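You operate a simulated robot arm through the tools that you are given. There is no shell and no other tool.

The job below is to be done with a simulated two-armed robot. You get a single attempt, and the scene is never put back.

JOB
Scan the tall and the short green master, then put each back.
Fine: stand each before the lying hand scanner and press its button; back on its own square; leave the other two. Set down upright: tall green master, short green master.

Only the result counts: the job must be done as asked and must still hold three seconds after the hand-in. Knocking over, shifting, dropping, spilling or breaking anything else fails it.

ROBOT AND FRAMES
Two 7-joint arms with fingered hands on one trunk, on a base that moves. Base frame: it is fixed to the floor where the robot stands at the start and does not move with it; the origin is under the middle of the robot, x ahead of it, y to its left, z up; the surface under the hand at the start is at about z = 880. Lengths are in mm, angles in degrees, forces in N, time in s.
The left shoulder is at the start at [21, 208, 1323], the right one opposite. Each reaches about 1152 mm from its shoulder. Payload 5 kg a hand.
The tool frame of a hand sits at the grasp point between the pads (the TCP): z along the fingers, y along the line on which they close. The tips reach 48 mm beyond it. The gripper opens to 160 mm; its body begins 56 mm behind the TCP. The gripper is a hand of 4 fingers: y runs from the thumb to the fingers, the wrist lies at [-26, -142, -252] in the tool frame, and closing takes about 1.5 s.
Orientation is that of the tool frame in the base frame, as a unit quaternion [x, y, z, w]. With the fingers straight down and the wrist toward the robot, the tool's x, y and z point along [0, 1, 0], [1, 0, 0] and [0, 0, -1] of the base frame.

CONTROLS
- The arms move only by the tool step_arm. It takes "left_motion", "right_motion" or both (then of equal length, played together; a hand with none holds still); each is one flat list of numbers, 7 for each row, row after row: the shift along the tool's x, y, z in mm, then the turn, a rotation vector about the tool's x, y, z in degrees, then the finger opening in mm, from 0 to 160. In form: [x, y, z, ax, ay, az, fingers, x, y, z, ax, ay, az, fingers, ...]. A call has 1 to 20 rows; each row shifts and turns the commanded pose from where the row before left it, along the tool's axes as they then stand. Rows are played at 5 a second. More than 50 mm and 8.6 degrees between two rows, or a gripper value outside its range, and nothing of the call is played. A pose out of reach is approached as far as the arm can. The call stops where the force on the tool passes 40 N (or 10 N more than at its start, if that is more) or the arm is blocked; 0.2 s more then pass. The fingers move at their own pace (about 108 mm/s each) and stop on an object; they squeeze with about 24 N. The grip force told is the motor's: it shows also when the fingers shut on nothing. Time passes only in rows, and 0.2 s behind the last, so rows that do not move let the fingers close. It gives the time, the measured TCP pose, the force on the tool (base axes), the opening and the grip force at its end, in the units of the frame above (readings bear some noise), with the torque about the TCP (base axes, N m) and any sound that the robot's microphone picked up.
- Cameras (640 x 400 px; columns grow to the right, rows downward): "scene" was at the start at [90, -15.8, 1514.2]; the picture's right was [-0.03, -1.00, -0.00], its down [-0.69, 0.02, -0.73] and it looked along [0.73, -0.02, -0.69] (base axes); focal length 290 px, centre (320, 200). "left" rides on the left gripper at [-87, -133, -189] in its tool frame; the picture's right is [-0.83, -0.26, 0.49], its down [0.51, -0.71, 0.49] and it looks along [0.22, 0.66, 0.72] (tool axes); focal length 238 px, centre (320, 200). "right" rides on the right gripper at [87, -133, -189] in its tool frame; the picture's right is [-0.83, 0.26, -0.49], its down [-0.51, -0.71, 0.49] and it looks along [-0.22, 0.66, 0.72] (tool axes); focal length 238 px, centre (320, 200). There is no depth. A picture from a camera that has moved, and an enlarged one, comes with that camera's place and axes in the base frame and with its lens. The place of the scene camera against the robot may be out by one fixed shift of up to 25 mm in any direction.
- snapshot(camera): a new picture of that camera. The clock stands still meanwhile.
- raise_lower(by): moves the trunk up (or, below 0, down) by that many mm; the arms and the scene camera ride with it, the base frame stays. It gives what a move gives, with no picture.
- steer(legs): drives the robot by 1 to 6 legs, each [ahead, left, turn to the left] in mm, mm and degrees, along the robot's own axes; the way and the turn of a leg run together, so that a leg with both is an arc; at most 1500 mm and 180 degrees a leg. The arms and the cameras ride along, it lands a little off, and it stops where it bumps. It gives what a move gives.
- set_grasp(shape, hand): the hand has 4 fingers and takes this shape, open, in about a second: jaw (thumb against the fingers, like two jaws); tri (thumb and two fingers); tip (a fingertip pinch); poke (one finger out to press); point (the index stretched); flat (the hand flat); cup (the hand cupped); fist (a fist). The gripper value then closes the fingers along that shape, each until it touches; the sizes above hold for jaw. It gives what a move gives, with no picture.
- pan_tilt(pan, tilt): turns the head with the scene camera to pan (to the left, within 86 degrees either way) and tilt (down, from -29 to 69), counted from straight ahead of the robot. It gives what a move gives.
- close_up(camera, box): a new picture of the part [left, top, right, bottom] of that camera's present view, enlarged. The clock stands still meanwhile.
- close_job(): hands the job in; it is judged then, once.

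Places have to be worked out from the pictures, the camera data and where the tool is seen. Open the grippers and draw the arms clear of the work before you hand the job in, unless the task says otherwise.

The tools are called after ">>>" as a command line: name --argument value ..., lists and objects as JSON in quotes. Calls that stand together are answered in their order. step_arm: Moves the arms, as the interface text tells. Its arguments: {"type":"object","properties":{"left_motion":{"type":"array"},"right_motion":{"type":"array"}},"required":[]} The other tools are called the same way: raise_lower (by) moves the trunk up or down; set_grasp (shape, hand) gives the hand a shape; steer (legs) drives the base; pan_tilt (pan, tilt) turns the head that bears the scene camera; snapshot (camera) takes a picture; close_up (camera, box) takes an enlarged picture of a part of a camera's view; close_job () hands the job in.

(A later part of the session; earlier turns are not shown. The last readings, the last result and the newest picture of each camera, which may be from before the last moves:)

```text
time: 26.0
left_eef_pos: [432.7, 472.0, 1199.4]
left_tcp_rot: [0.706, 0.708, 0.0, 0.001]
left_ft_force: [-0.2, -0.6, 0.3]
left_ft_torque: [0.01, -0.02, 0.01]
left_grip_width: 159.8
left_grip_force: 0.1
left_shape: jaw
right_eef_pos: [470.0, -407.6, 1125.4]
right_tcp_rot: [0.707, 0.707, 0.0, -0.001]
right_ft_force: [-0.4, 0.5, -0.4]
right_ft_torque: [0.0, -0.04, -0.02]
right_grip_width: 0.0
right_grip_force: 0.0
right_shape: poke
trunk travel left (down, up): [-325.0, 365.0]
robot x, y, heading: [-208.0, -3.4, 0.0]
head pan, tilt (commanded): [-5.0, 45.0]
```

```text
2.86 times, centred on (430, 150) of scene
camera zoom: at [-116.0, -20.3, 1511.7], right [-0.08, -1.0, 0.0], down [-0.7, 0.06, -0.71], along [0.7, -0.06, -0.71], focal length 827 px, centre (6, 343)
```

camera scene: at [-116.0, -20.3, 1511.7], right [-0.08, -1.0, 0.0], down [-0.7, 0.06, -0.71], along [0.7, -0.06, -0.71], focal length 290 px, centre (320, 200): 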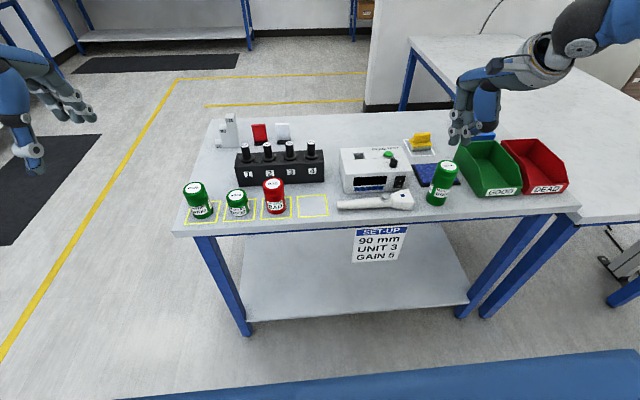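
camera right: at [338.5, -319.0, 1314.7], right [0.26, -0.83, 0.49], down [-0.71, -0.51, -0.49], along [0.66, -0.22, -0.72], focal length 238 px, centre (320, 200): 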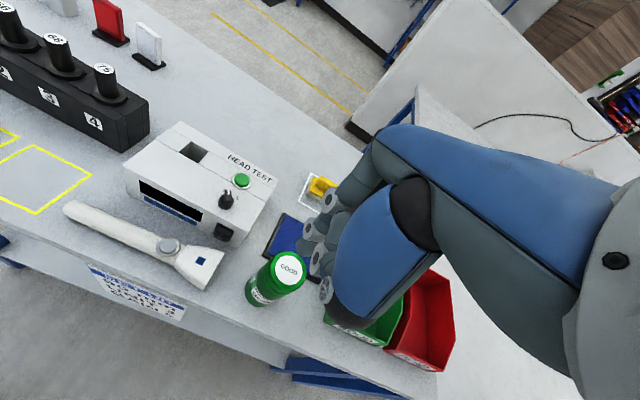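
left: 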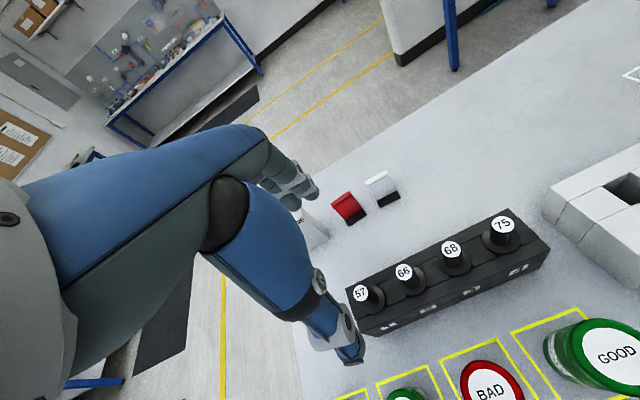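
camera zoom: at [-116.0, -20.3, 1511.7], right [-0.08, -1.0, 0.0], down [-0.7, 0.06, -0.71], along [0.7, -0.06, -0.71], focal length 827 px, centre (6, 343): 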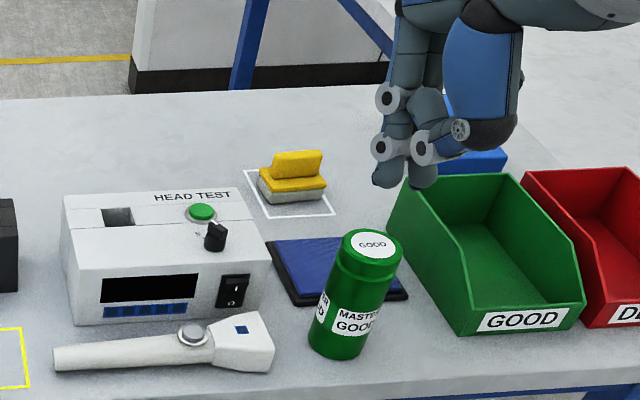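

The hand took the poke shape. I look closely at which fingertip stands out and where it lies relative to the TCP.

>>> close_up --camera "right" --box '[260, 170, 380, 320]'

>>> close_up --camera "scene" --box '[430, 70, 530, 160]'

```text
2.67 times, centred on (320, 245) of right
camera zoom: at [338.5, -319.0, 1314.7], right [0.26, -0.83, 0.49], down [-0.71, -0.51, -0.49], along [0.66, -0.22, -0.72], focal length 636 px, centre (320, 80)
```

zoom: 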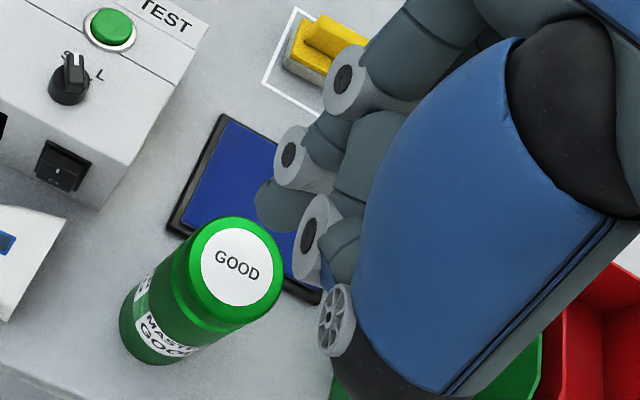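

```text
4.44 times, centred on (480, 115) of scene
camera zoom: at [-116.0, -20.3, 1511.7], right [-0.08, -1.0, 0.0], down [-0.7, 0.06, -0.71], along [0.7, -0.06, -0.71], focal length 1287 px, centre (-391, 578)
```

zoom: 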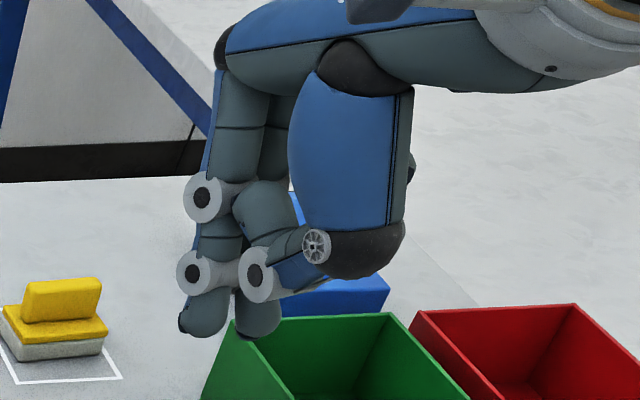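

A finger and the folded thumb seem to end near the same height. I command rows without motion at opening 160 to see how the poke shape responds.

>>> step_arm --right_motion '[0, 0, 0, 0, 0, 0, 160, 0, 0, 0, 0, 0, 0, 160, 0, 0, 0, 0, 0, 0, 160, 0, 0, 0, 0, 0, 0, 160, 0, 0, 0, 0, 0, 0, 160]'

>>> close_up --camera "right" --box '[260, 170, 380, 320]'

>>> close_up --camera "scene" --box '[430, 70, 530, 160]'

```text
time: 27.2
left_eef_pos: [433.7, 471.0, 1199.2]
left_tcp_rot: [0.706, 0.708, 0.0, 0.0]
left_ft_force: [-0.7, -0.9, -0.5]
left_ft_torque: [0.0, 0.01, 0.0]
left_grip_width: 159.7
left_grip_force: 0.1
left_shape: jaw
right_eef_pos: [469.7, -404.6, 1125.7]
right_tcp_rot: [0.706, 0.708, -0.001, 0.0]
right_ft_force: [0.1, 0.5, 0.2]
right_ft_torque: [0.0, -0.02, -0.01]
right_grip_width: 0.0
right_grip_force: 0.1
right_shape: poke
trunk travel left (down, up): [-325.0, 365.0]
robot x, y, heading: [-203.9, 1.8, 0.2]
head pan, tilt (commanded): [-5.0, 45.0]
```

```text
2.67 times, centred on (320, 245) of right
camera zoom: at [338.5, -319.0, 1314.8], right [0.26, -0.83, 0.49], down [-0.71, -0.51, -0.49], along [0.66, -0.22, -0.72], focal length 636 px, centre (320, 80)
```

zoom: 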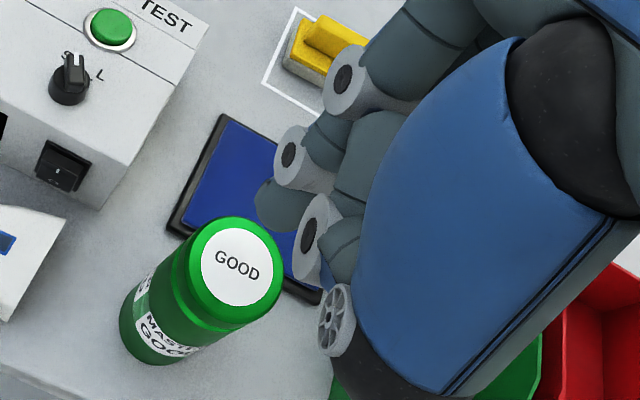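

```text
4.44 times, centred on (480, 115) of scene
camera zoom: at [-116.0, -20.2, 1511.7], right [-0.08, -1.0, 0.0], down [-0.7, 0.06, -0.71], along [0.7, -0.06, -0.71], focal length 1287 px, centre (-391, 578)
```

zoom: 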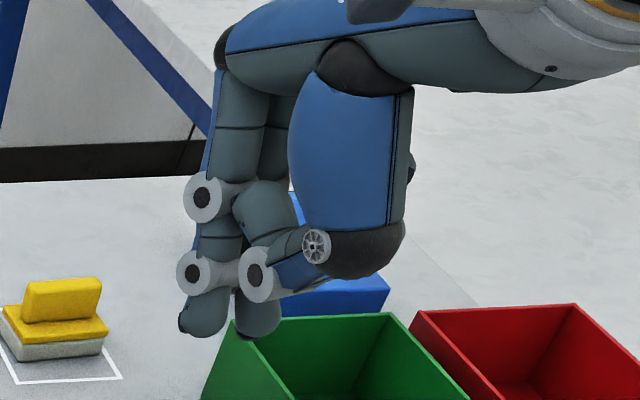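

In poke shape one fingertip hangs lowest, about [+15, 0, +38] in tool axes, with the thumb ~10 mm higher beside it. I move over to the button and tilt the hand 20 degrees so the thumb side rises clear of the scanner head, staying high.

>>> step_arm --right_motion '[30, -1, 0, 0, 0, 0, 160, 40, -1.5, 0, 0, 0, 0, 160, 40, -1.5, 0, 0, 0, 0, 160, 35, -1, 0, 0, 0, 0, 160, 17, -1, 0, 0, 0, 0, 160, 0, 0, 0, 0, -5, 0, 160, 0, 0, 0, 0, -5, 0, 160, 0, 0, 0, 0, -5, 0, 160, 0, 0, 0, 0, -5, 0, 160, 0, 0, 0, 0, 0, 0, 160, 0, 0, 0, 0, 0, 0, 160]'

>>> snapshot --camera "right"

>>> snapshot --camera "scene"

```text
time: 29.6
left_eef_pos: [434.3, 473.2, 1198.8]
left_tcp_rot: [0.706, 0.708, -0.001, 0.0]
left_ft_force: [-0.7, 0.0, -0.2]
left_ft_torque: [-0.05, -0.01, -0.01]
left_grip_width: 159.6
left_grip_force: 0.1
left_shape: jaw
right_eef_pos: [467.3, -244.4, 1126.6]
right_tcp_rot: [0.696, 0.697, -0.123, 0.123]
right_ft_force: [-0.4, 0.8, 0.9]
right_ft_torque: [-0.03, -0.02, 0.01]
right_grip_width: 0.0
right_grip_force: 0.1
right_shape: poke
trunk travel left (down, up): [-325.0, 365.0]
robot x, y, heading: [-205.8, -0.7, 0.4]
head pan, tilt (commanded): [-5.0, 45.0]
```

```text
taken
camera right: at [334.8, -97.4, 1274.4], right [0.26, -0.62, 0.74], down [-0.71, -0.64, -0.29], along [0.66, -0.45, -0.6], focal length 238 px, centre (320, 200)
```

right: 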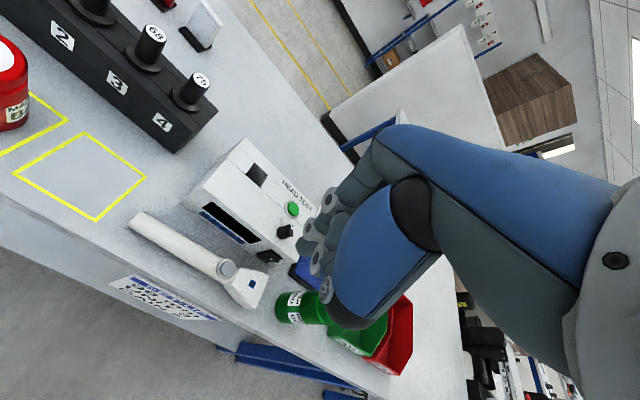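

```text
taken
camera scene: at [-116.0, -19.3, 1511.7], right [-0.08, -1.0, 0.0], down [-0.7, 0.06, -0.71], along [0.7, -0.06, -0.71], focal length 290 px, centre (320, 200)
```

scene: 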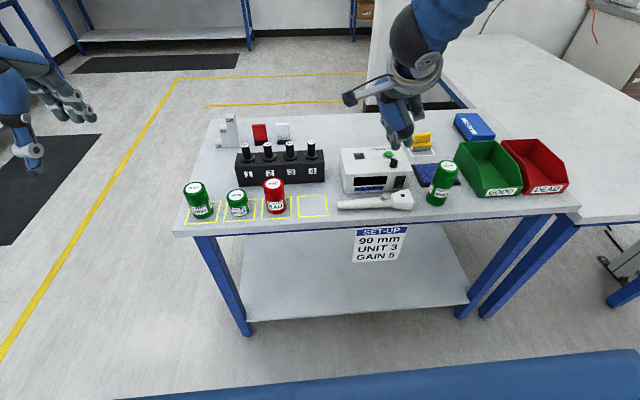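

The tilt is right and the master stands alone. I descend 115 mm vertically to bring the fingertip roughly 45 mm above the button, then check alignment.

>>> step_arm --right_motion '[8.55, -1, 23.5, 0, 0, 0, 160, 8.55, -1, 23.5, 0, 0, 0, 160, 8.55, -1, 23.5, 0, 0, 0, 160, 6.84, 0, 18.8, 0, 0, 0, 160, 6.84, 0, 18.8, 0, 0, 0, 160, 0, 0, 0, 0, 0, 0, 160, 0, 0, 0, 0, 0, 0, 160]'

>>> snapshot --camera "right"

>>> close_up --camera "scene" --box '[330, 110, 470, 220]'

>>> close_up --camera "right" --box '[180, 190, 380, 350]'

```text
time: 31.2
left_eef_pos: [434.1, 472.1, 1198.5]
left_tcp_rot: [0.706, 0.709, 0.0, 0.0]
left_ft_force: [0.5, -0.7, 1.0]
left_ft_torque: [0.02, 0.04, -0.02]
left_grip_width: 159.4
left_grip_force: 0.0
left_shape: jaw
right_eef_pos: [464.3, -244.4, 1008.0]
right_tcp_rot: [0.696, 0.696, -0.123, 0.123]
right_ft_force: [-0.3, -0.2, -0.1]
right_ft_torque: [0.0, 0.02, 0.01]
right_grip_width: 0.0
right_grip_force: 0.0
right_shape: poke
trunk travel left (down, up): [-325.0, 365.0]
robot x, y, heading: [-201.0, -0.4, 0.3]
head pan, tilt (commanded): [-5.0, 45.0]
```

```text
taken
camera right: at [332.1, -97.5, 1156.9], right [0.26, -0.62, 0.74], down [-0.71, -0.64, -0.29], along [0.66, -0.45, -0.61], focal length 238 px, centre (320, 200)
```

right: 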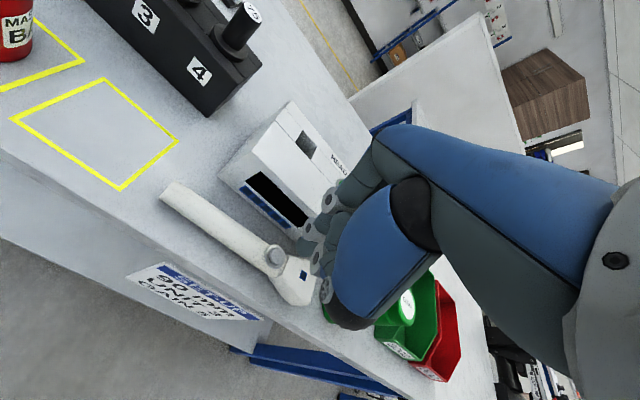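

```text
3.64 times, centred on (400, 165) of scene
camera zoom: at [-115.6, -20.3, 1511.7], right [-0.08, -1.0, 0.0], down [-0.71, 0.06, -0.71], along [0.7, -0.06, -0.71], focal length 1053 px, centre (29, 327)
```

zoom: 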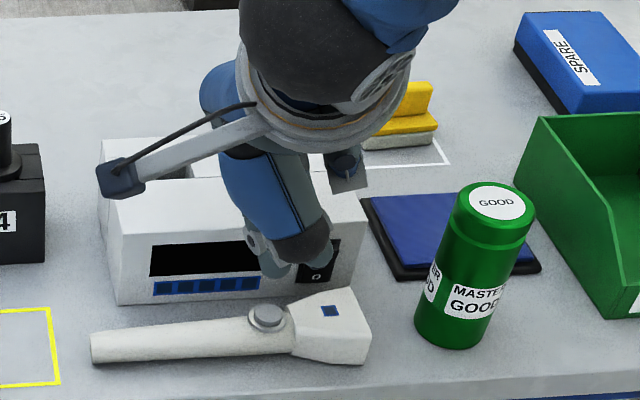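

```text
2.50 times, centred on (280, 270) of right
camera zoom: at [332.1, -97.5, 1156.9], right [0.26, -0.62, 0.74], down [-0.71, -0.64, -0.29], along [0.66, -0.45, -0.61], focal length 596 px, centre (420, 25)
```

zoom: 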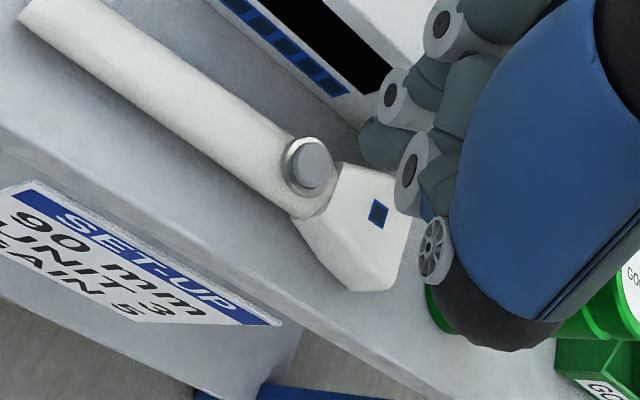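

Tip is estimated at [466, -243, 962], the button at [463.5, -242, 920], so they line up. I descend 28 mm more and check again.

>>> step_arm --right_motion '[4.8, -0.5, 13.16, 0, 0, 0, 160, 4.8, -0.5, 13.16, 0, 0, 0, 160, 0, 0, 0, 0, 0, 0, 160, 0, 0, 0, 0, 0, 0, 160]'

>>> close_up --camera "scene" --box '[330, 130, 470, 220]'

>>> close_up --camera "right" --box '[220, 200, 380, 330]'

```text
time: 32.2
left_eef_pos: [434.1, 472.0, 1198.9]
left_tcp_rot: [0.706, 0.708, 0.001, 0.0]
left_ft_force: [0.2, -0.7, 0.0]
left_ft_torque: [-0.01, -0.01, 0.0]
left_grip_width: 159.9
left_grip_force: 0.0
left_shape: jaw
right_eef_pos: [462.1, -246.6, 982.0]
right_tcp_rot: [0.697, 0.696, -0.122, 0.123]
right_ft_force: [0.6, -0.3, -0.8]
right_ft_torque: [0.0, 0.0, 0.02]
right_grip_width: 0.0
right_grip_force: 0.0
right_shape: poke
trunk travel left (down, up): [-325.0, 365.0]
robot x, y, heading: [-204.5, -3.3, 0.3]
head pan, tilt (commanded): [-5.0, 45.0]
```

```text
4.44 times, centred on (400, 175) of scene
camera zoom: at [-115.6, -20.3, 1511.7], right [-0.08, -1.0, 0.0], down [-0.71, 0.06, -0.71], along [0.7, -0.06, -0.71], focal length 1287 px, centre (-36, 311)
```

zoom: 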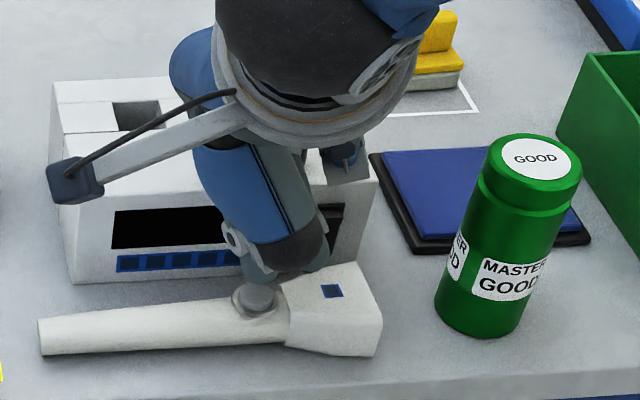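

```text
3.08 times, centred on (300, 265) of right
camera zoom: at [330.9, -98.5, 1130.1], right [0.26, -0.62, 0.74], down [-0.71, -0.64, -0.29], along [0.66, -0.45, -0.61], focal length 733 px, centre (382, 0)
```

zoom: 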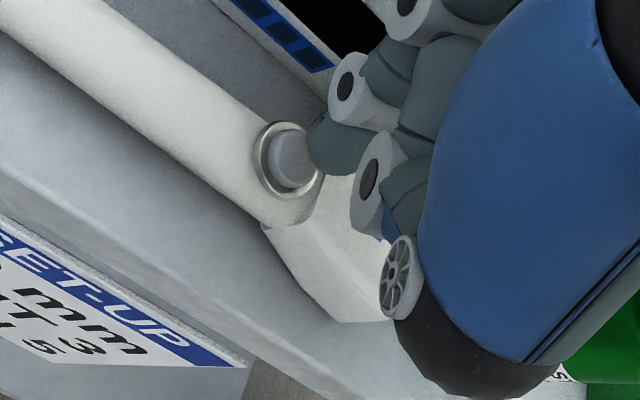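

The fingertip is poised straight above the button, about 16 mm clear. I lower 12 mm in small rows and read the force.

>>> step_arm --right_motion '[1.03, 0, 2.82, 0, 0, 0, 160, 1.03, 0, 2.82, 0, 0, 0, 160, 1.03, 0, 2.82, 0, 0, 0, 160, 1.03, 0, 2.82, 0, 0, 0, 160, 0, 0, 0, 0, 0, 0, 160]'

>>> close_up --camera "right" --box '[220, 200, 380, 330]'

>>> close_up --camera "scene" --box '[350, 150, 440, 220]'

```text
time: 33.4
left_eef_pos: [434.7, 472.0, 1199.5]
left_tcp_rot: [0.706, 0.708, 0.0, 0.0]
left_ft_force: [0.0, 0.3, -0.6]
left_ft_torque: [0.04, -0.02, 0.0]
left_grip_width: 159.8
left_grip_force: 0.1
left_shape: jaw
right_eef_pos: [462.7, -246.2, 970.0]
right_tcp_rot: [0.697, 0.696, -0.123, 0.124]
right_ft_force: [0.4, -0.5, 0.9]
right_ft_torque: [-0.01, -0.01, -0.02]
right_grip_width: 0.0
right_grip_force: 0.1
right_shape: poke
trunk travel left (down, up): [-325.0, 365.0]
robot x, y, heading: [-204.5, 0.8, 0.4]
head pan, tilt (commanded): [-5.0, 45.0]
heard: click
```

```text
3.08 times, centred on (300, 265) of right
camera zoom: at [331.2, -98.9, 1119.5], right [0.26, -0.62, 0.74], down [-0.71, -0.64, -0.29], along [0.66, -0.45, -0.6], focal length 733 px, centre (382, 0)
```

zoom: 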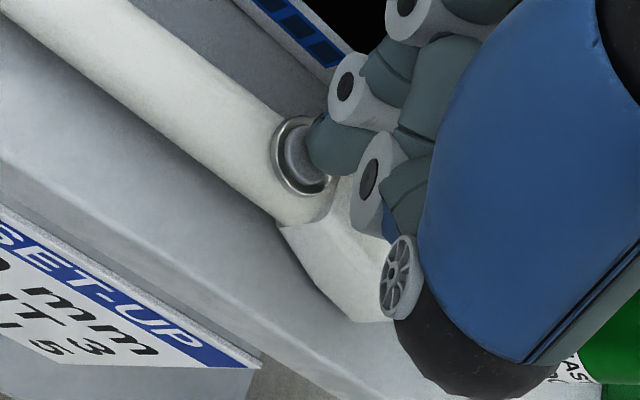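

```text
5.71 times, centred on (395, 185) of scene
camera zoom: at [-116.1, -20.1, 1511.8], right [-0.08, -1.0, 0.0], down [-0.7, 0.06, -0.71], along [0.7, -0.06, -0.71], focal length 1655 px, centre (-109, 286)
```

zoom: 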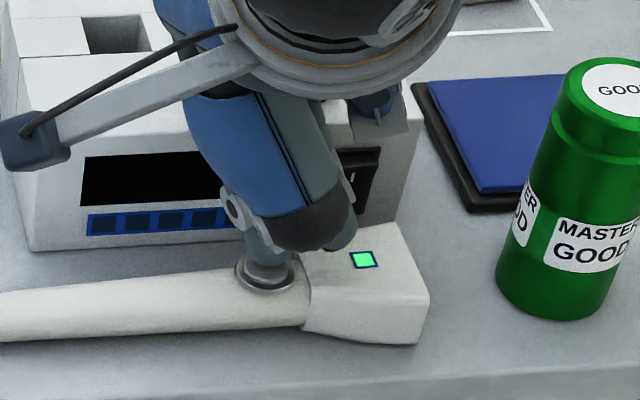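

Heard a click, and the indicator on the scanner head now glows green: the tall master has been scanned. I back straight up off the button.

>>> step_arm --right_motion '[-1.03, 0, -2.82, 0, 0, 0, 160, -2.05, 0, -5.64, 0, 0, 0, 160, -3.42, 0, -9.4, 0, 0, 0, 160, -8.55, 0, -23.5, 0, 0, 0, 160, 0, 0, 0, 0, 0, 0, 160]'

>>> close_up --camera "scene" --box '[340, 140, 460, 220]'

```text
time: 34.6
left_eef_pos: [436.1, 472.3, 1198.7]
left_tcp_rot: [0.706, 0.708, 0.0, 0.0]
left_ft_force: [0.0, -0.1, -0.7]
left_ft_torque: [-0.01, 0.02, -0.01]
left_grip_width: 159.7
left_grip_force: 0.1
left_shape: jaw
right_eef_pos: [461.5, -244.8, 1013.1]
right_tcp_rot: [0.696, 0.697, -0.123, 0.122]
right_ft_force: [0.3, -0.2, -1.1]
right_ft_torque: [0.03, 0.02, -0.02]
right_grip_width: 0.1
right_grip_force: 0.1
right_shape: poke
trunk travel left (down, up): [-325.0, 365.0]
robot x, y, heading: [-204.0, -1.9, 0.1]
head pan, tilt (commanded): [-5.0, 45.0]
```

```text
5.00 times, centred on (400, 180) of scene
camera zoom: at [-115.0, -20.2, 1511.6], right [-0.08, -1.0, 0.0], down [-0.71, 0.06, -0.71], along [0.7, -0.06, -0.71], focal length 1448 px, centre (-80, 300)
```

zoom: 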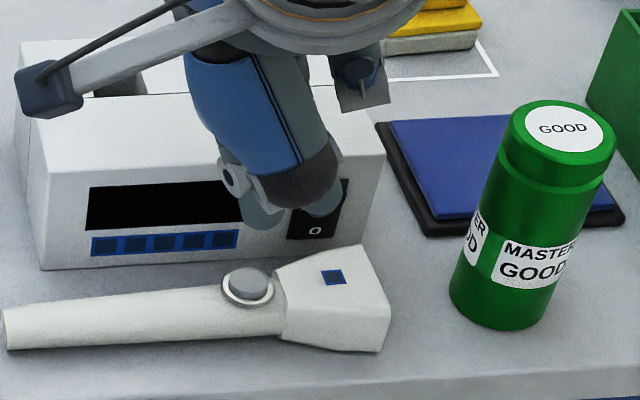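

The indicator goes dark on release, and the scanner and master stand where they were. I rise, straighten the hand and return above the tall master, then set the jaw shape again.

>>> step_arm --right_motion '[-9.4, 0, -25.85, 0, 0, 0, 160, -9.4, 0, -25.85, 0, 0, 0, 160, -9.4, 0, -25.85, 0, 0, 0, 160, -9.4, 0, -25.85, 0, 0, 0, 160, 0, 0, 0, 0, 5, 0, 160, 0, 0, 0, 0, 5, 0, 160, 0, 0, 0, 0, 5, 0, 160, 0, 0, 0, 0, 5, 0, 160, -30, 2, 0, 0, 0, 0, 160, -40, 3, 0, 0, 0, 0, 160, -40, 3, 0, 0, 0, 0, 160, -35, 2, 0, 0, 0, 0, 160, -16, 0.5, 0, 0, 0, 0, 160, 0, 0, 0, 0, 0, 0, 160, 0, 0, 0, 0, 0, 0, 160]'

>>> set_grasp --shape "jaw" --hand "right"

>>> step_arm --right_motion '[0, 0, 0, 0, 0, 0, 110, 0, 0, 0, 0, 0, 0, 110, 0, 0, 0, 0, 0, 0, 110, 0, 0, 0, 0, 0, 0, 110]'

>>> snapshot --camera "right"

>>> snapshot --camera "scene"

```text
time: 37.8
left_eef_pos: [434.6, 472.3, 1198.6]
left_tcp_rot: [0.706, 0.708, -0.001, 0.0]
left_ft_force: [0.5, -0.4, -0.2]
left_ft_torque: [-0.03, 0.02, 0.01]
left_grip_width: 159.6
left_grip_force: 0.3
left_shape: jaw
right_eef_pos: [472.7, -408.3, 1125.4]
right_tcp_rot: [0.707, 0.707, 0.0, 0.0]
right_ft_force: [0.5, 0.0, 0.1]
right_ft_torque: [0.01, 0.03, 0.01]
right_grip_width: 0.0
right_grip_force: 0.1
right_shape: poke
trunk travel left (down, up): [-325.0, 365.0]
robot x, y, heading: [-204.9, 2.4, 0.1]
head pan, tilt (commanded): [-5.0, 45.0]
```

```text
time: 38.7
left_eef_pos: [435.4, 472.2, 1199.3]
left_tcp_rot: [0.706, 0.708, -0.001, 0.0]
left_ft_force: [0.1, -0.3, -0.1]
left_ft_torque: [-0.01, -0.01, -0.02]
left_grip_width: 159.8
left_grip_force: 0.1
left_shape: jaw
right_eef_pos: [472.8, -406.8, 1126.1]
right_tcp_rot: [0.707, 0.707, 0.001, 0.0]
right_ft_force: [0.4, -1.1, -0.5]
right_ft_torque: [0.01, 0.01, 0.01]
right_grip_width: 159.9
right_grip_force: 0.0
right_shape: jaw
trunk travel left (down, up): [-325.0, 365.0]
robot x, y, heading: [-206.6, 0.4, 0.3]
head pan, tilt (commanded): [-5.0, 45.0]
```

```text
time: 39.7
left_eef_pos: [433.8, 472.2, 1199.5]
left_tcp_rot: [0.706, 0.708, 0.001, 0.0]
left_ft_force: [-0.5, -0.8, 1.2]
left_ft_torque: [0.0, -0.01, -0.03]
left_grip_width: 159.9
left_grip_force: 0.0
left_shape: jaw
right_eef_pos: [472.6, -406.6, 1125.2]
right_tcp_rot: [0.707, 0.707, 0.0, 0.0]
right_ft_force: [0.7, 0.3, 0.2]
right_ft_torque: [0.01, -0.03, -0.01]
right_grip_width: 110.5
right_grip_force: 0.0
right_shape: jaw
trunk travel left (down, up): [-325.0, 365.0]
robot x, y, heading: [-201.1, 2.3, 0.3]
head pan, tilt (commanded): [-5.0, 45.0]
```

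```text
taken
camera right: at [341.4, -319.8, 1314.5], right [0.26, -0.83, 0.49], down [-0.71, -0.51, -0.49], along [0.66, -0.22, -0.72], focal length 238 px, centre (320, 200)
```

right: 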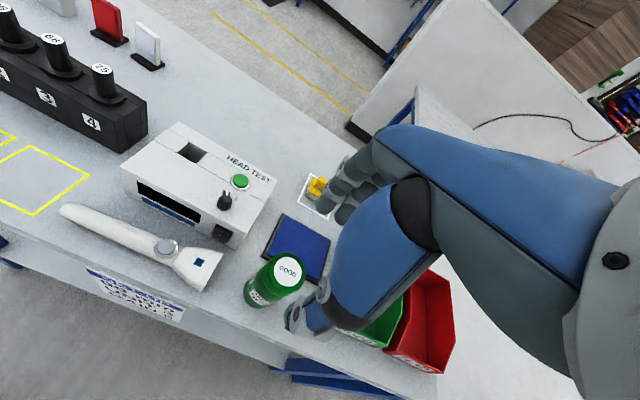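

```text
taken
camera scene: at [-115.9, -20.2, 1511.7], right [-0.08, -1.0, 0.0], down [-0.7, 0.06, -0.71], along [0.7, -0.06, -0.71], focal length 290 px, centre (320, 200)
```

scene: 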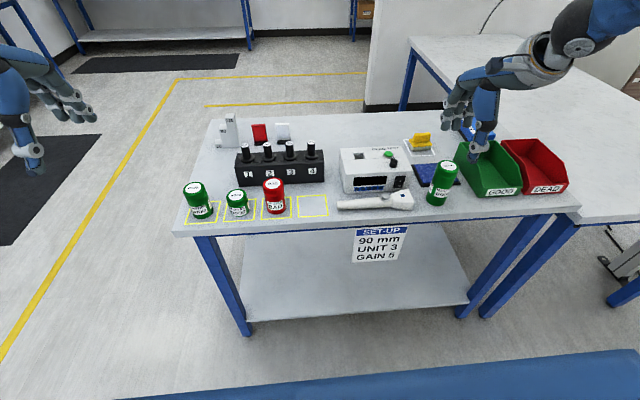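

Hand is back at [472.7, -406.7], exactly where it released the master, with jaws at 110. I lower around it and close.

>>> step_arm --right_motion '[0, 0, 30, 0, 0, 0, 110, 0, 0, 35, 0, 0, 0, 110, 0, 0, 35, 0, 0, 0, 110, 0, 0, 30, 0, 0, 0, 110, 0, 0, 17, 0, 0, 0, 110, 0, 0, 0, 0, 0, 0, 110, 0, 0, 0, 0, 0, 0, 110]'

>>> snapshot --camera "right"

```text
time: 41.3
left_eef_pos: [434.5, 472.3, 1199.8]
left_tcp_rot: [0.706, 0.709, 0.0, 0.0]
left_ft_force: [0.8, -0.4, -0.2]
left_ft_torque: [0.01, 0.01, 0.01]
left_grip_width: 159.6
left_grip_force: 0.0
left_shape: jaw
right_eef_pos: [471.7, -407.8, 981.7]
right_tcp_rot: [0.707, 0.707, 0.0, -0.001]
right_ft_force: [-0.3, 0.4, 0.7]
right_ft_torque: [0.01, -0.03, -0.03]
right_grip_width: 110.3
right_grip_force: 0.0
right_shape: jaw
trunk travel left (down, up): [-325.0, 365.0]
robot x, y, heading: [-207.4, -1.5, 0.4]
head pan, tilt (commanded): [-5.0, 45.0]
```

```text
taken
camera right: at [340.6, -320.4, 1170.9], right [0.26, -0.83, 0.49], down [-0.71, -0.51, -0.49], along [0.66, -0.22, -0.72], focal length 238 px, centre (320, 200)
```

right: 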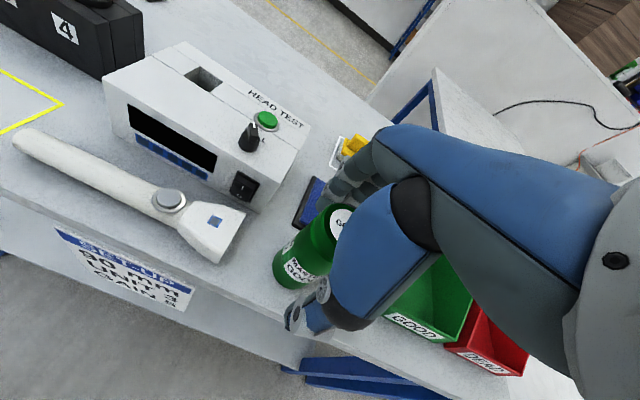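

Around the master at z ≈ 980. I lower 3 mm more and close on it.

>>> step_arm --right_motion '[0, 0, 3, 0, 0, 0, 90, 0, 0, 0, 0, 0, 0, 75, 0, 0, 0, 0, 0, 0, 65, 0, 0, 0, 0, 0, 0, 50, 0, 0, 0, 0, 0, 0, 30, 0, 0, 0, 0, 0, 0, 20, 0, 0, 0, 0, 0, 0, 20, 0, 0, 0, 0, 0, 0, 20]'

>>> close_up --camera "scene" --box '[330, 110, 530, 230]'

```text
time: 43.1
left_eef_pos: [433.5, 471.7, 1199.2]
left_tcp_rot: [0.706, 0.708, 0.001, 0.0]
left_ft_force: [-0.1, 0.0, -0.8]
left_ft_torque: [0.0, 0.0, 0.04]
left_grip_width: 159.7
left_grip_force: 0.1
left_shape: jaw
right_eef_pos: [472.3, -406.9, 978.9]
right_tcp_rot: [0.707, 0.707, 0.0, 0.0]
right_ft_force: [-1.2, -0.2, 0.5]
right_ft_torque: [-0.06, 0.02, 0.01]
right_grip_width: 46.6
right_grip_force: 23.6
right_shape: jaw
trunk travel left (down, up): [-325.0, 365.0]
robot x, y, heading: [-201.7, -0.3, 0.1]
head pan, tilt (commanded): [-5.0, 45.0]
```

```text
3.20 times, centred on (430, 170) of scene
camera zoom: at [-116.0, -20.2, 1511.7], right [-0.08, -1.0, 0.0], down [-0.7, 0.06, -0.71], along [0.7, -0.06, -0.71], focal length 927 px, centre (-32, 296)
```

zoom: 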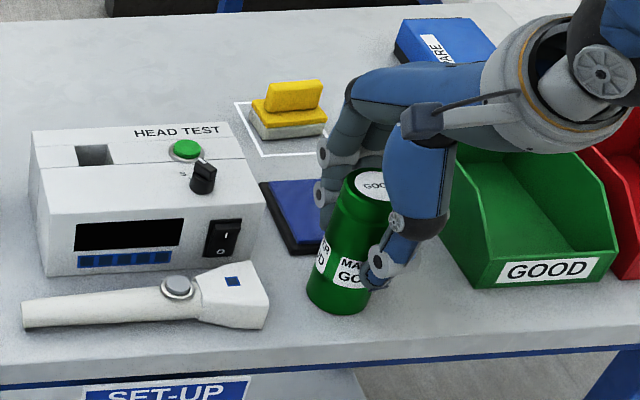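

Gripped again at 23.6 N. I lift 110 mm, carry it back over its own square at [482.4, -37].

>>> step_arm --right_motion '[0, 0, -10, 0, 0, 0, 20, 0, 0, -30, 0, 0, 0, 20, 0, 0, -40, 0, 0, 0, 20, 0, 0, -30, 0, 0, 0, 20, 20, 0.6, 0, 0, 0, 0, 20, 35, 1, 0, 0, 0, 0, 20, 38, 1, 0, 0, 0, 0, 20, 38, 1, 0, 0, 0, 0, 20, 38, 1, 0, 0, 0, 0, 20, 38, 1, 0, 0, 0, 0, 20, 38, 1, 0, 0, 0, 0, 20, 38, 1, 0, 0, 0, 0, 20, 38, 1, 0, 0, 0, 0, 20, 30, 1, 0, 0, 0, 0, 20, 19, 0.5, 0, 0, 0, 0, 20, 0, 0, 0, 0, 0, 0, 20, 0, 0, 0, 0, 0, 0, 20]'

>>> snapshot --camera "right"

>>> snapshot --camera "scene"

```text
time: 46.7
left_eef_pos: [435.4, 472.1, 1199.0]
left_tcp_rot: [0.706, 0.708, 0.0, 0.0]
left_ft_force: [0.7, -0.2, -0.2]
left_ft_torque: [0.01, 0.0, 0.04]
left_grip_width: 159.7
left_grip_force: 0.1
left_shape: jaw
right_eef_pos: [481.5, -53.3, 1085.1]
right_tcp_rot: [0.706, 0.708, -0.003, -0.004]
right_ft_force: [0.4, 0.2, -3.6]
right_ft_torque: [0.0, 0.02, 0.01]
right_grip_width: 46.3
right_grip_force: 24.0
right_shape: jaw
right hand out of reach, approached as far as the arm can: row 14, 15
trunk travel left (down, up): [-325.0, 365.0]
robot x, y, heading: [-203.4, 0.4, 0.1]
head pan, tilt (commanded): [-5.0, 45.0]
```

```text
taken
camera right: at [349.7, 32.7, 1275.2], right [0.26, -0.84, 0.48], down [-0.71, -0.51, -0.49], along [0.65, -0.22, -0.73], focal length 238 px, centre (320, 200)
```

right: 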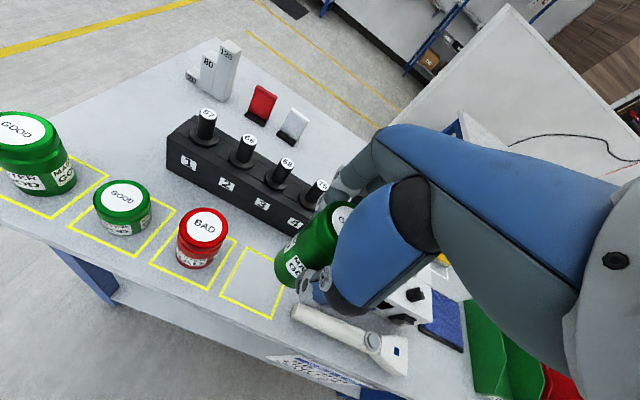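

```text
taken
camera scene: at [-115.6, -20.2, 1511.7], right [-0.08, -1.0, 0.0], down [-0.71, 0.06, -0.71], along [0.7, -0.06, -0.71], focal length 290 px, centre (320, 200)
```

scene: 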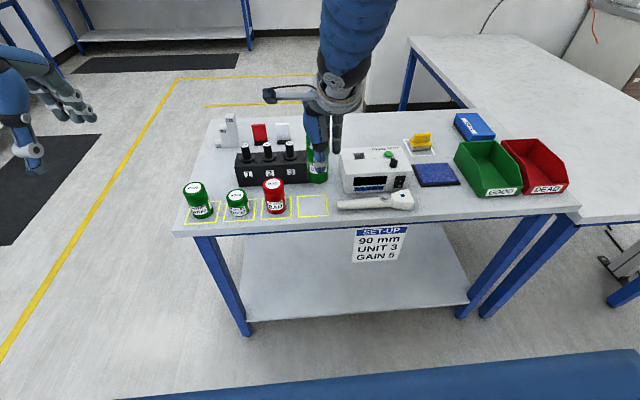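

The arm ran into a joint limit at y -53, 16 mm short. I swing the held master back to y ≈ -270 (squaring the hand), so that I can then shift the base to the left and have an easier reach.

>>> step_arm --right_motion '[-20, 0, 0, -0.6, 0, 0.2, 20, -36, 0, 0, 0, 0, 0, 20, -38, 0, 0, 0, 0, 0, 20, -38, 0, 0, 0, 0, 0, 20, -38, 0, 0, 0, 0, 0, 20, -32, 0, 0, 0, 0, 0, 20, -15, 0, 0, 0, 0, 0, 20, 0, 0, 0, 0, 0, 0, 20, 0, 0, 0, 0, 0, 0, 20]'

>>> steer --legs '[[0, 240, 0]]'

>>> snapshot --camera "right"

>>> snapshot --camera "scene"

```text
time: 48.7
left_eef_pos: [435.5, 471.8, 1200.0]
left_tcp_rot: [0.706, 0.708, -0.001, 0.0]
left_ft_force: [0.7, -0.5, -0.2]
left_ft_torque: [0.04, 0.02, 0.01]
left_grip_width: 159.7
left_grip_force: 0.1
left_shape: jaw
right_eef_pos: [477.5, -268.0, 1083.9]
right_tcp_rot: [0.708, 0.706, 0.003, 0.004]
right_ft_force: [0.7, -0.3, -4.1]
right_ft_torque: [-0.01, 0.03, 0.01]
right_grip_width: 46.6
right_grip_force: 23.7
right_shape: jaw
trunk travel left (down, up): [-325.0, 365.0]
robot x, y, heading: [-203.7, -3.8, 0.1]
head pan, tilt (commanded): [-5.0, 45.0]
```

```text
time: 50.4
left_eef_pos: [436.1, 704.2, 1198.7]
left_tcp_rot: [0.707, 0.707, 0.0, 0.0]
left_ft_force: [1.1, 0.3, -1.0]
left_ft_torque: [-0.07, -0.03, 0.0]
left_grip_width: 159.9
left_grip_force: 0.1
left_shape: jaw
right_eef_pos: [477.4, -37.8, 1084.5]
right_tcp_rot: [0.71, 0.704, 0.003, 0.004]
right_ft_force: [-0.2, 0.5, -4.0]
right_ft_torque: [-0.08, 0.01, -0.01]
right_grip_width: 46.6
right_grip_force: 24.0
right_shape: jaw
trunk travel left (down, up): [-325.0, 365.0]
robot x, y, heading: [-206.8, 234.7, -0.1]
head pan, tilt (commanded): [-5.0, 45.0]
```

```text
taken
camera right: at [343.3, 50.5, 1272.7], right [0.25, -0.84, 0.49], down [-0.71, -0.5, -0.5], along [0.66, -0.22, -0.72], focal length 238 px, centre (320, 200)
```

right: 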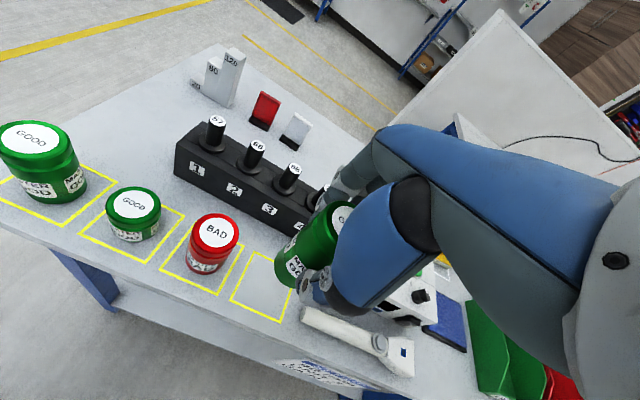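

```text
taken
camera scene: at [-116.0, 212.3, 1511.7], right [-0.09, -1.0, 0.0], down [-0.7, 0.06, -0.71], along [0.7, -0.06, -0.71], focal length 290 px, centre (320, 200)
```

scene: 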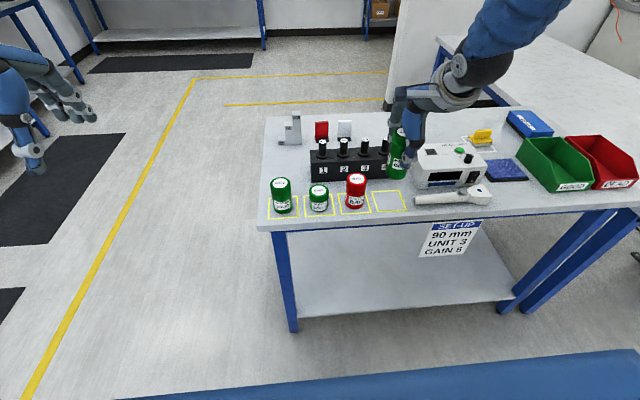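

With the base shifted left the master is at [477.4, -37.8], nearly over its square with reach to spare. I correct by +5 in x and the small rotation, then lower most of the way and look.

>>> step_arm --right_motion '[1, 5, 0, 0.5, 0, -0.4, 20, 0, 0, 25, 0, 0, 0, 20, 0, 0, 30, 0, 0, 0, 20, 0, 0, 25, 0, 0, 0, 20, 0, 0, 10, 0, 0, 0, 20, 0, 0, 0, 0, 0, 0, 20, 0, 0, 0, 0, 0, 0, 20]'

>>> snapshot --camera "right"

>>> close_up --camera "scene" --box '[330, 100, 450, 220]'

>>> close_up --camera "right" --box '[220, 190, 360, 330]'

```text
time: 52.0
left_eef_pos: [436.6, 700.9, 1199.0]
left_tcp_rot: [0.707, 0.707, -0.001, 0.0]
left_ft_force: [-0.1, -0.4, 0.1]
left_ft_torque: [0.0, -0.02, -0.01]
left_grip_width: 159.6
left_grip_force: 0.0
left_shape: jaw
right_eef_pos: [481.1, -38.1, 993.0]
right_tcp_rot: [0.708, 0.707, 0.0, 0.001]
right_ft_force: [-0.3, -0.5, -4.3]
right_ft_torque: [-0.02, 0.02, 0.01]
right_grip_width: 46.1
right_grip_force: 23.8
right_shape: jaw
trunk travel left (down, up): [-325.0, 365.0]
robot x, y, heading: [-204.7, 231.5, 0.2]
head pan, tilt (commanded): [-5.0, 45.0]
```

```text
taken
camera right: at [349.0, 49.6, 1183.0], right [0.26, -0.83, 0.49], down [-0.71, -0.51, -0.49], along [0.66, -0.22, -0.72], focal length 238 px, centre (320, 200)
```

right: 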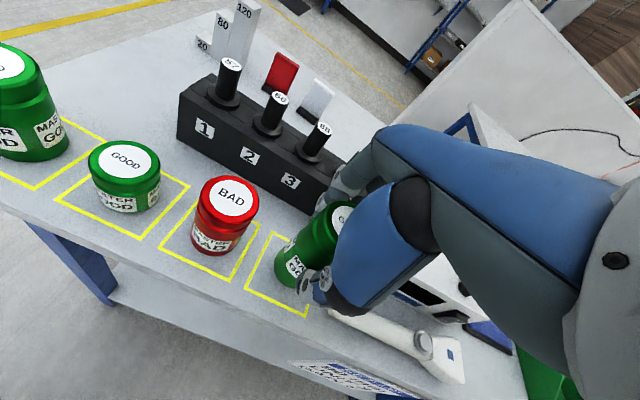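

```text
3.33 times, centred on (390, 160) of scene
camera zoom: at [-115.9, 211.7, 1511.7], right [-0.09, -1.0, 0.0], down [-0.7, 0.06, -0.71], along [0.7, -0.06, -0.71], focal length 965 px, centre (87, 333)
```

zoom: 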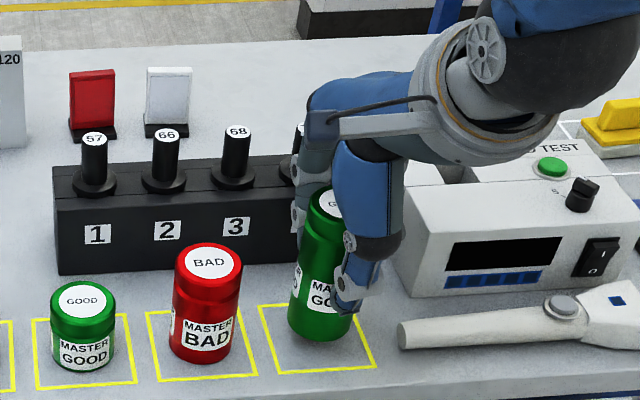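

```text
2.86 times, centred on (290, 260) of right
camera zoom: at [349.0, 49.6, 1183.0], right [0.26, -0.83, 0.49], down [-0.71, -0.51, -0.49], along [0.66, -0.22, -0.72], focal length 681 px, centre (406, 29)
```

zoom: 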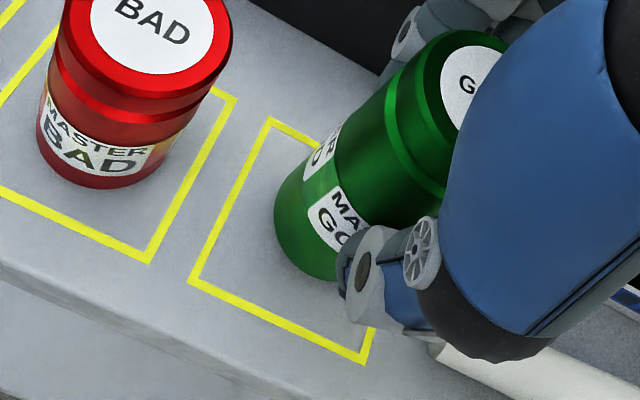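

Square centre again comes out at [482.5, -36], with the master above it. I lower 11 mm, nudging +1 mm in x and y, then will feel for contact.

>>> step_arm --right_motion '[1, 1, 6, 0, 0, 0, 20, 0, 0, 4, 0, 0, 0, 20, 0, 0, 1, 0, 0, 0, 20, 0, 0, 0, 0, 0, 0, 20, 0, 0, 0, 0, 0, 0, 20]'

```text
time: 53.2
left_eef_pos: [436.4, 701.6, 1200.4]
left_tcp_rot: [0.707, 0.707, 0.0, -0.001]
left_ft_force: [-0.3, -0.6, -0.3]
left_ft_torque: [-0.01, -0.03, 0.02]
left_grip_width: 159.6
left_grip_force: 0.1
left_shape: jaw
right_eef_pos: [481.0, -36.0, 983.3]
right_tcp_rot: [0.708, 0.706, 0.0, 0.0]
right_ft_force: [-0.3, -0.7, -5.0]
right_ft_torque: [0.0, 0.01, -0.01]
right_grip_width: 46.4
right_grip_force: 24.0
right_shape: jaw
trunk travel left (down, up): [-325.0, 365.0]
robot x, y, heading: [-204.6, 229.7, -0.1]
head pan, tilt (commanded): [-5.0, 45.0]
```

>>> step_arm --right_motion '[0, 0.5, 1, 0, 0, 0, 20, 0, 0, 1, 0, 0, 0, 20, 0, 0, 1, 0, 0, 0, 20, 0, 0, 0, 0, 0, 0, 20, 0, 0, 0, 0, 0, 0, 20]'

```text
time: 54.4
left_eef_pos: [437.0, 701.1, 1199.3]
left_tcp_rot: [0.707, 0.707, 0.0, 0.0]
left_ft_force: [-1.0, 0.9, -0.1]
left_ft_torque: [0.0, -0.01, 0.0]
left_grip_width: 159.6
left_grip_force: 0.2
left_shape: jaw
right_eef_pos: [481.6, -35.7, 979.4]
right_tcp_rot: [0.708, 0.706, 0.0, 0.001]
right_ft_force: [0.2, 0.2, -5.1]
right_ft_torque: [0.02, 0.01, 0.02]
right_grip_width: 46.1
right_grip_force: 24.1
right_shape: jaw
trunk travel left (down, up): [-325.0, 365.0]
robot x, y, heading: [-202.6, 233.3, 0.2]
head pan, tilt (commanded): [-5.0, 45.0]
```

Still carried at z 979.4. One more millimetre at a time.

>>> step_arm --right_motion '[0, 0, 1, 0, 0, 0, 20, 0, 0, 0, 0, 0, 0, 20, 0, 0, 0, 0, 0, 0, 20]'

```text
time: 55.2
left_eef_pos: [435.7, 701.8, 1198.4]
left_tcp_rot: [0.706, 0.708, 0.0, -0.001]
left_ft_force: [0.3, 0.8, 0.7]
left_ft_torque: [-0.02, -0.02, 0.04]
left_grip_width: 159.7
left_grip_force: 0.0
left_shape: jaw
right_eef_pos: [482.1, -35.8, 980.0]
right_tcp_rot: [0.707, 0.707, 0.0, 0.0]
right_ft_force: [0.6, -0.2, -4.1]
right_ft_torque: [0.0, 0.01, 0.0]
right_grip_width: 46.2
right_grip_force: 24.1
right_shape: jaw
trunk travel left (down, up): [-325.0, 365.0]
robot x, y, heading: [-206.2, 230.4, 0.3]
head pan, tilt (commanded): [-5.0, 45.0]
```

>>> step_arm --right_motion '[0, 0, 1, 0, 0, 0, 20, 0, 0, 0.5, 0, 0, 0, 20, 0, 0, 0, 0, 0, 0, 20, 0, 0, 0, 0, 0, 0, 20]'

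```text
time: 56.2
left_eef_pos: [436.0, 701.3, 1199.1]
left_tcp_rot: [0.707, 0.707, 0.0, 0.0]
left_ft_force: [0.4, -0.8, 0.6]
left_ft_torque: [0.0, 0.01, -0.01]
left_grip_width: 159.9
left_grip_force: 0.1
left_shape: jaw
right_eef_pos: [480.5, -36.3, 978.5]
right_tcp_rot: [0.708, 0.706, 0.001, 0.0]
right_ft_force: [0.5, -0.3, -4.6]
right_ft_torque: [-0.02, 0.02, 0.02]
right_grip_width: 46.1
right_grip_force: 24.0
right_shape: jaw
trunk travel left (down, up): [-325.0, 365.0]
robot x, y, heading: [-205.7, 230.4, 0.2]
head pan, tilt (commanded): [-5.0, 45.0]
```

>>> step_arm --right_motion '[0, 0, 1, 0, 0, 0, 20, 0, 0, 0.5, 0, 0, 0, 20, 0, 0, 0, 0, 0, 0, 20, 0, 0, 0, 0, 0, 0, 20]'

```text
time: 57.2
left_eef_pos: [435.2, 702.0, 1200.2]
left_tcp_rot: [0.706, 0.708, 0.0, -0.001]
left_ft_force: [-0.8, 0.3, 0.4]
left_ft_torque: [0.0, 0.01, 0.0]
left_grip_width: 159.7
left_grip_force: 0.1
left_shape: jaw
right_eef_pos: [482.0, -36.1, 977.4]
right_tcp_rot: [0.708, 0.706, 0.001, 0.001]
right_ft_force: [-0.6, -0.9, 8.1]
right_ft_torque: [0.0, -0.11, 0.01]
right_grip_width: 46.5
right_grip_force: 24.0
right_shape: jaw
trunk travel left (down, up): [-325.0, 365.0]
robot x, y, heading: [-205.1, 232.3, -0.1]
head pan, tilt (commanded): [-5.0, 45.0]
```

Contact at +8 N: the tall master stands on its square with TCP at [482, -36]. I release gradually and look.

>>> step_arm --right_motion '[0, 0, -0.5, 0, 0, 0, 48, 0, 0, 0, 0, 0, 0, 54, 0, 0, 0, 0, 0, 0, 60, 0, 0, 0, 0, 0, 0, 70, 0, 0, 0, 0, 0, 0, 85, 0, 0, 0, 0, 0, 0, 100, 0, 0, 0, 0, 0, 0, 110, 0, 0, 0, 0, 0, 0, 110]'

>>> close_up --camera "right" --box '[220, 190, 360, 330]'

>>> close_up --camera "scene" --box '[330, 100, 450, 220]'

```text
time: 59.0
left_eef_pos: [434.9, 701.5, 1198.4]
left_tcp_rot: [0.707, 0.707, 0.0, 0.001]
left_ft_force: [-0.4, 0.0, 0.9]
left_ft_torque: [-0.01, -0.01, 0.0]
left_grip_width: 159.9
left_grip_force: 0.1
left_shape: jaw
right_eef_pos: [481.2, -36.9, 976.8]
right_tcp_rot: [0.708, 0.706, 0.0, 0.0]
right_ft_force: [-1.5, -0.3, 0.2]
right_ft_torque: [-0.03, 0.02, -0.03]
right_grip_width: 109.3
right_grip_force: 0.1
right_shape: jaw
trunk travel left (down, up): [-325.0, 365.0]
robot x, y, heading: [-207.9, 230.4, -0.4]
head pan, tilt (commanded): [-5.0, 45.0]
```

```text
2.86 times, centred on (290, 260) of right
camera zoom: at [350.0, 51.2, 1166.3], right [0.26, -0.83, 0.49], down [-0.71, -0.5, -0.49], along [0.66, -0.22, -0.72], focal length 681 px, centre (406, 29)
```

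zoom: 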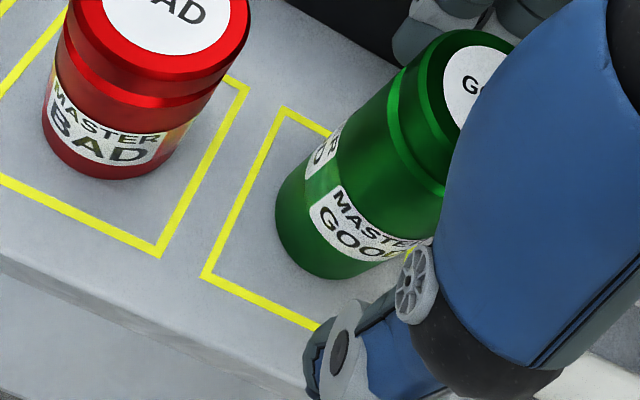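

```text
3.33 times, centred on (390, 160) of scene
camera zoom: at [-116.4, 211.7, 1511.7], right [-0.09, -1.0, 0.0], down [-0.7, 0.06, -0.71], along [0.7, -0.06, -0.71], focal length 965 px, centre (87, 333)
```

zoom: 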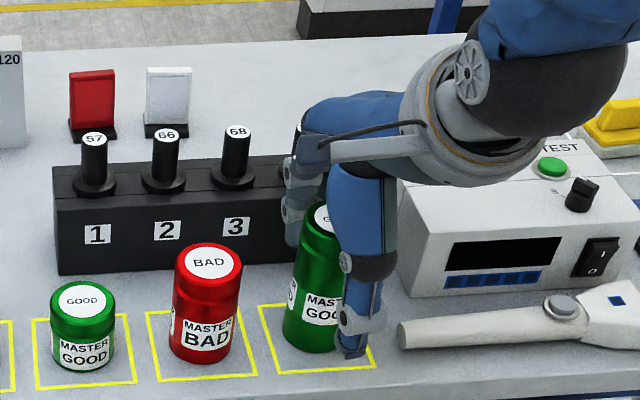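

Released; the tall master stands upright inside its square. I lift straight up 150 mm and check from both views.

>>> step_arm --right_motion '[0, 0, -20, 0, 0, 0, 110, 0, 0, -30, 0, 0, 0, 110, 0, 0, -35, 0, 0, 0, 110, 0, 0, -35, 0, 0, 0, 110, 0, 0, -30, 0, 0, 0, 110, 0, 0, 0, 0, 0, 0, 110, 0, 0, 0, 0, 0, 0, 110]'

>>> close_up --camera "right" --box '[60, 190, 320, 350]'

>>> close_up --camera "scene" --box '[250, 100, 450, 220]'

```text
time: 60.6
left_eef_pos: [435.7, 701.2, 1200.2]
left_tcp_rot: [0.707, 0.707, 0.0, 0.0]
left_ft_force: [0.1, 0.3, 0.1]
left_ft_torque: [0.01, -0.03, -0.01]
left_grip_width: 159.5
left_grip_force: 0.1
left_shape: jaw
right_eef_pos: [483.6, -35.2, 1127.0]
right_tcp_rot: [0.708, 0.706, 0.001, 0.0]
right_ft_force: [-0.5, 0.5, -0.8]
right_ft_torque: [-0.01, -0.01, 0.03]
right_grip_width: 109.6
right_grip_force: 0.1
right_shape: jaw
trunk travel left (down, up): [-325.0, 365.0]
robot x, y, heading: [-202.8, 232.9, 0.2]
head pan, tilt (commanded): [-5.0, 45.0]
```

```text
2.46 times, centred on (190, 270) of right
camera zoom: at [350.4, 52.0, 1316.9], right [0.26, -0.83, 0.49], down [-0.71, -0.51, -0.49], along [0.66, -0.22, -0.72], focal length 587 px, centre (640, 28)
```

zoom: 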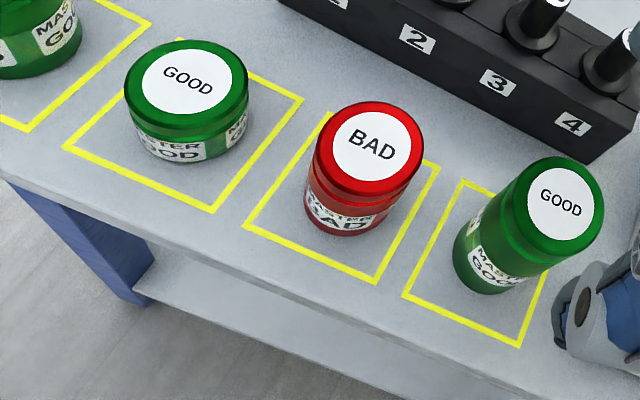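

```text
3.20 times, centred on (350, 160) of scene
camera zoom: at [-116.7, 211.8, 1511.7], right [-0.09, -1.0, 0.0], down [-0.7, 0.06, -0.71], along [0.7, -0.06, -0.71], focal length 927 px, centre (224, 328)
```

zoom: 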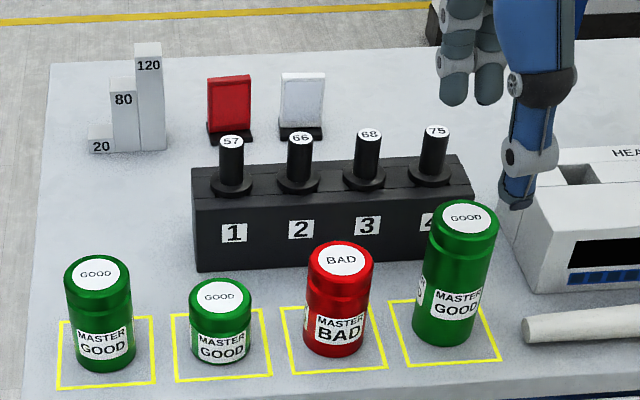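

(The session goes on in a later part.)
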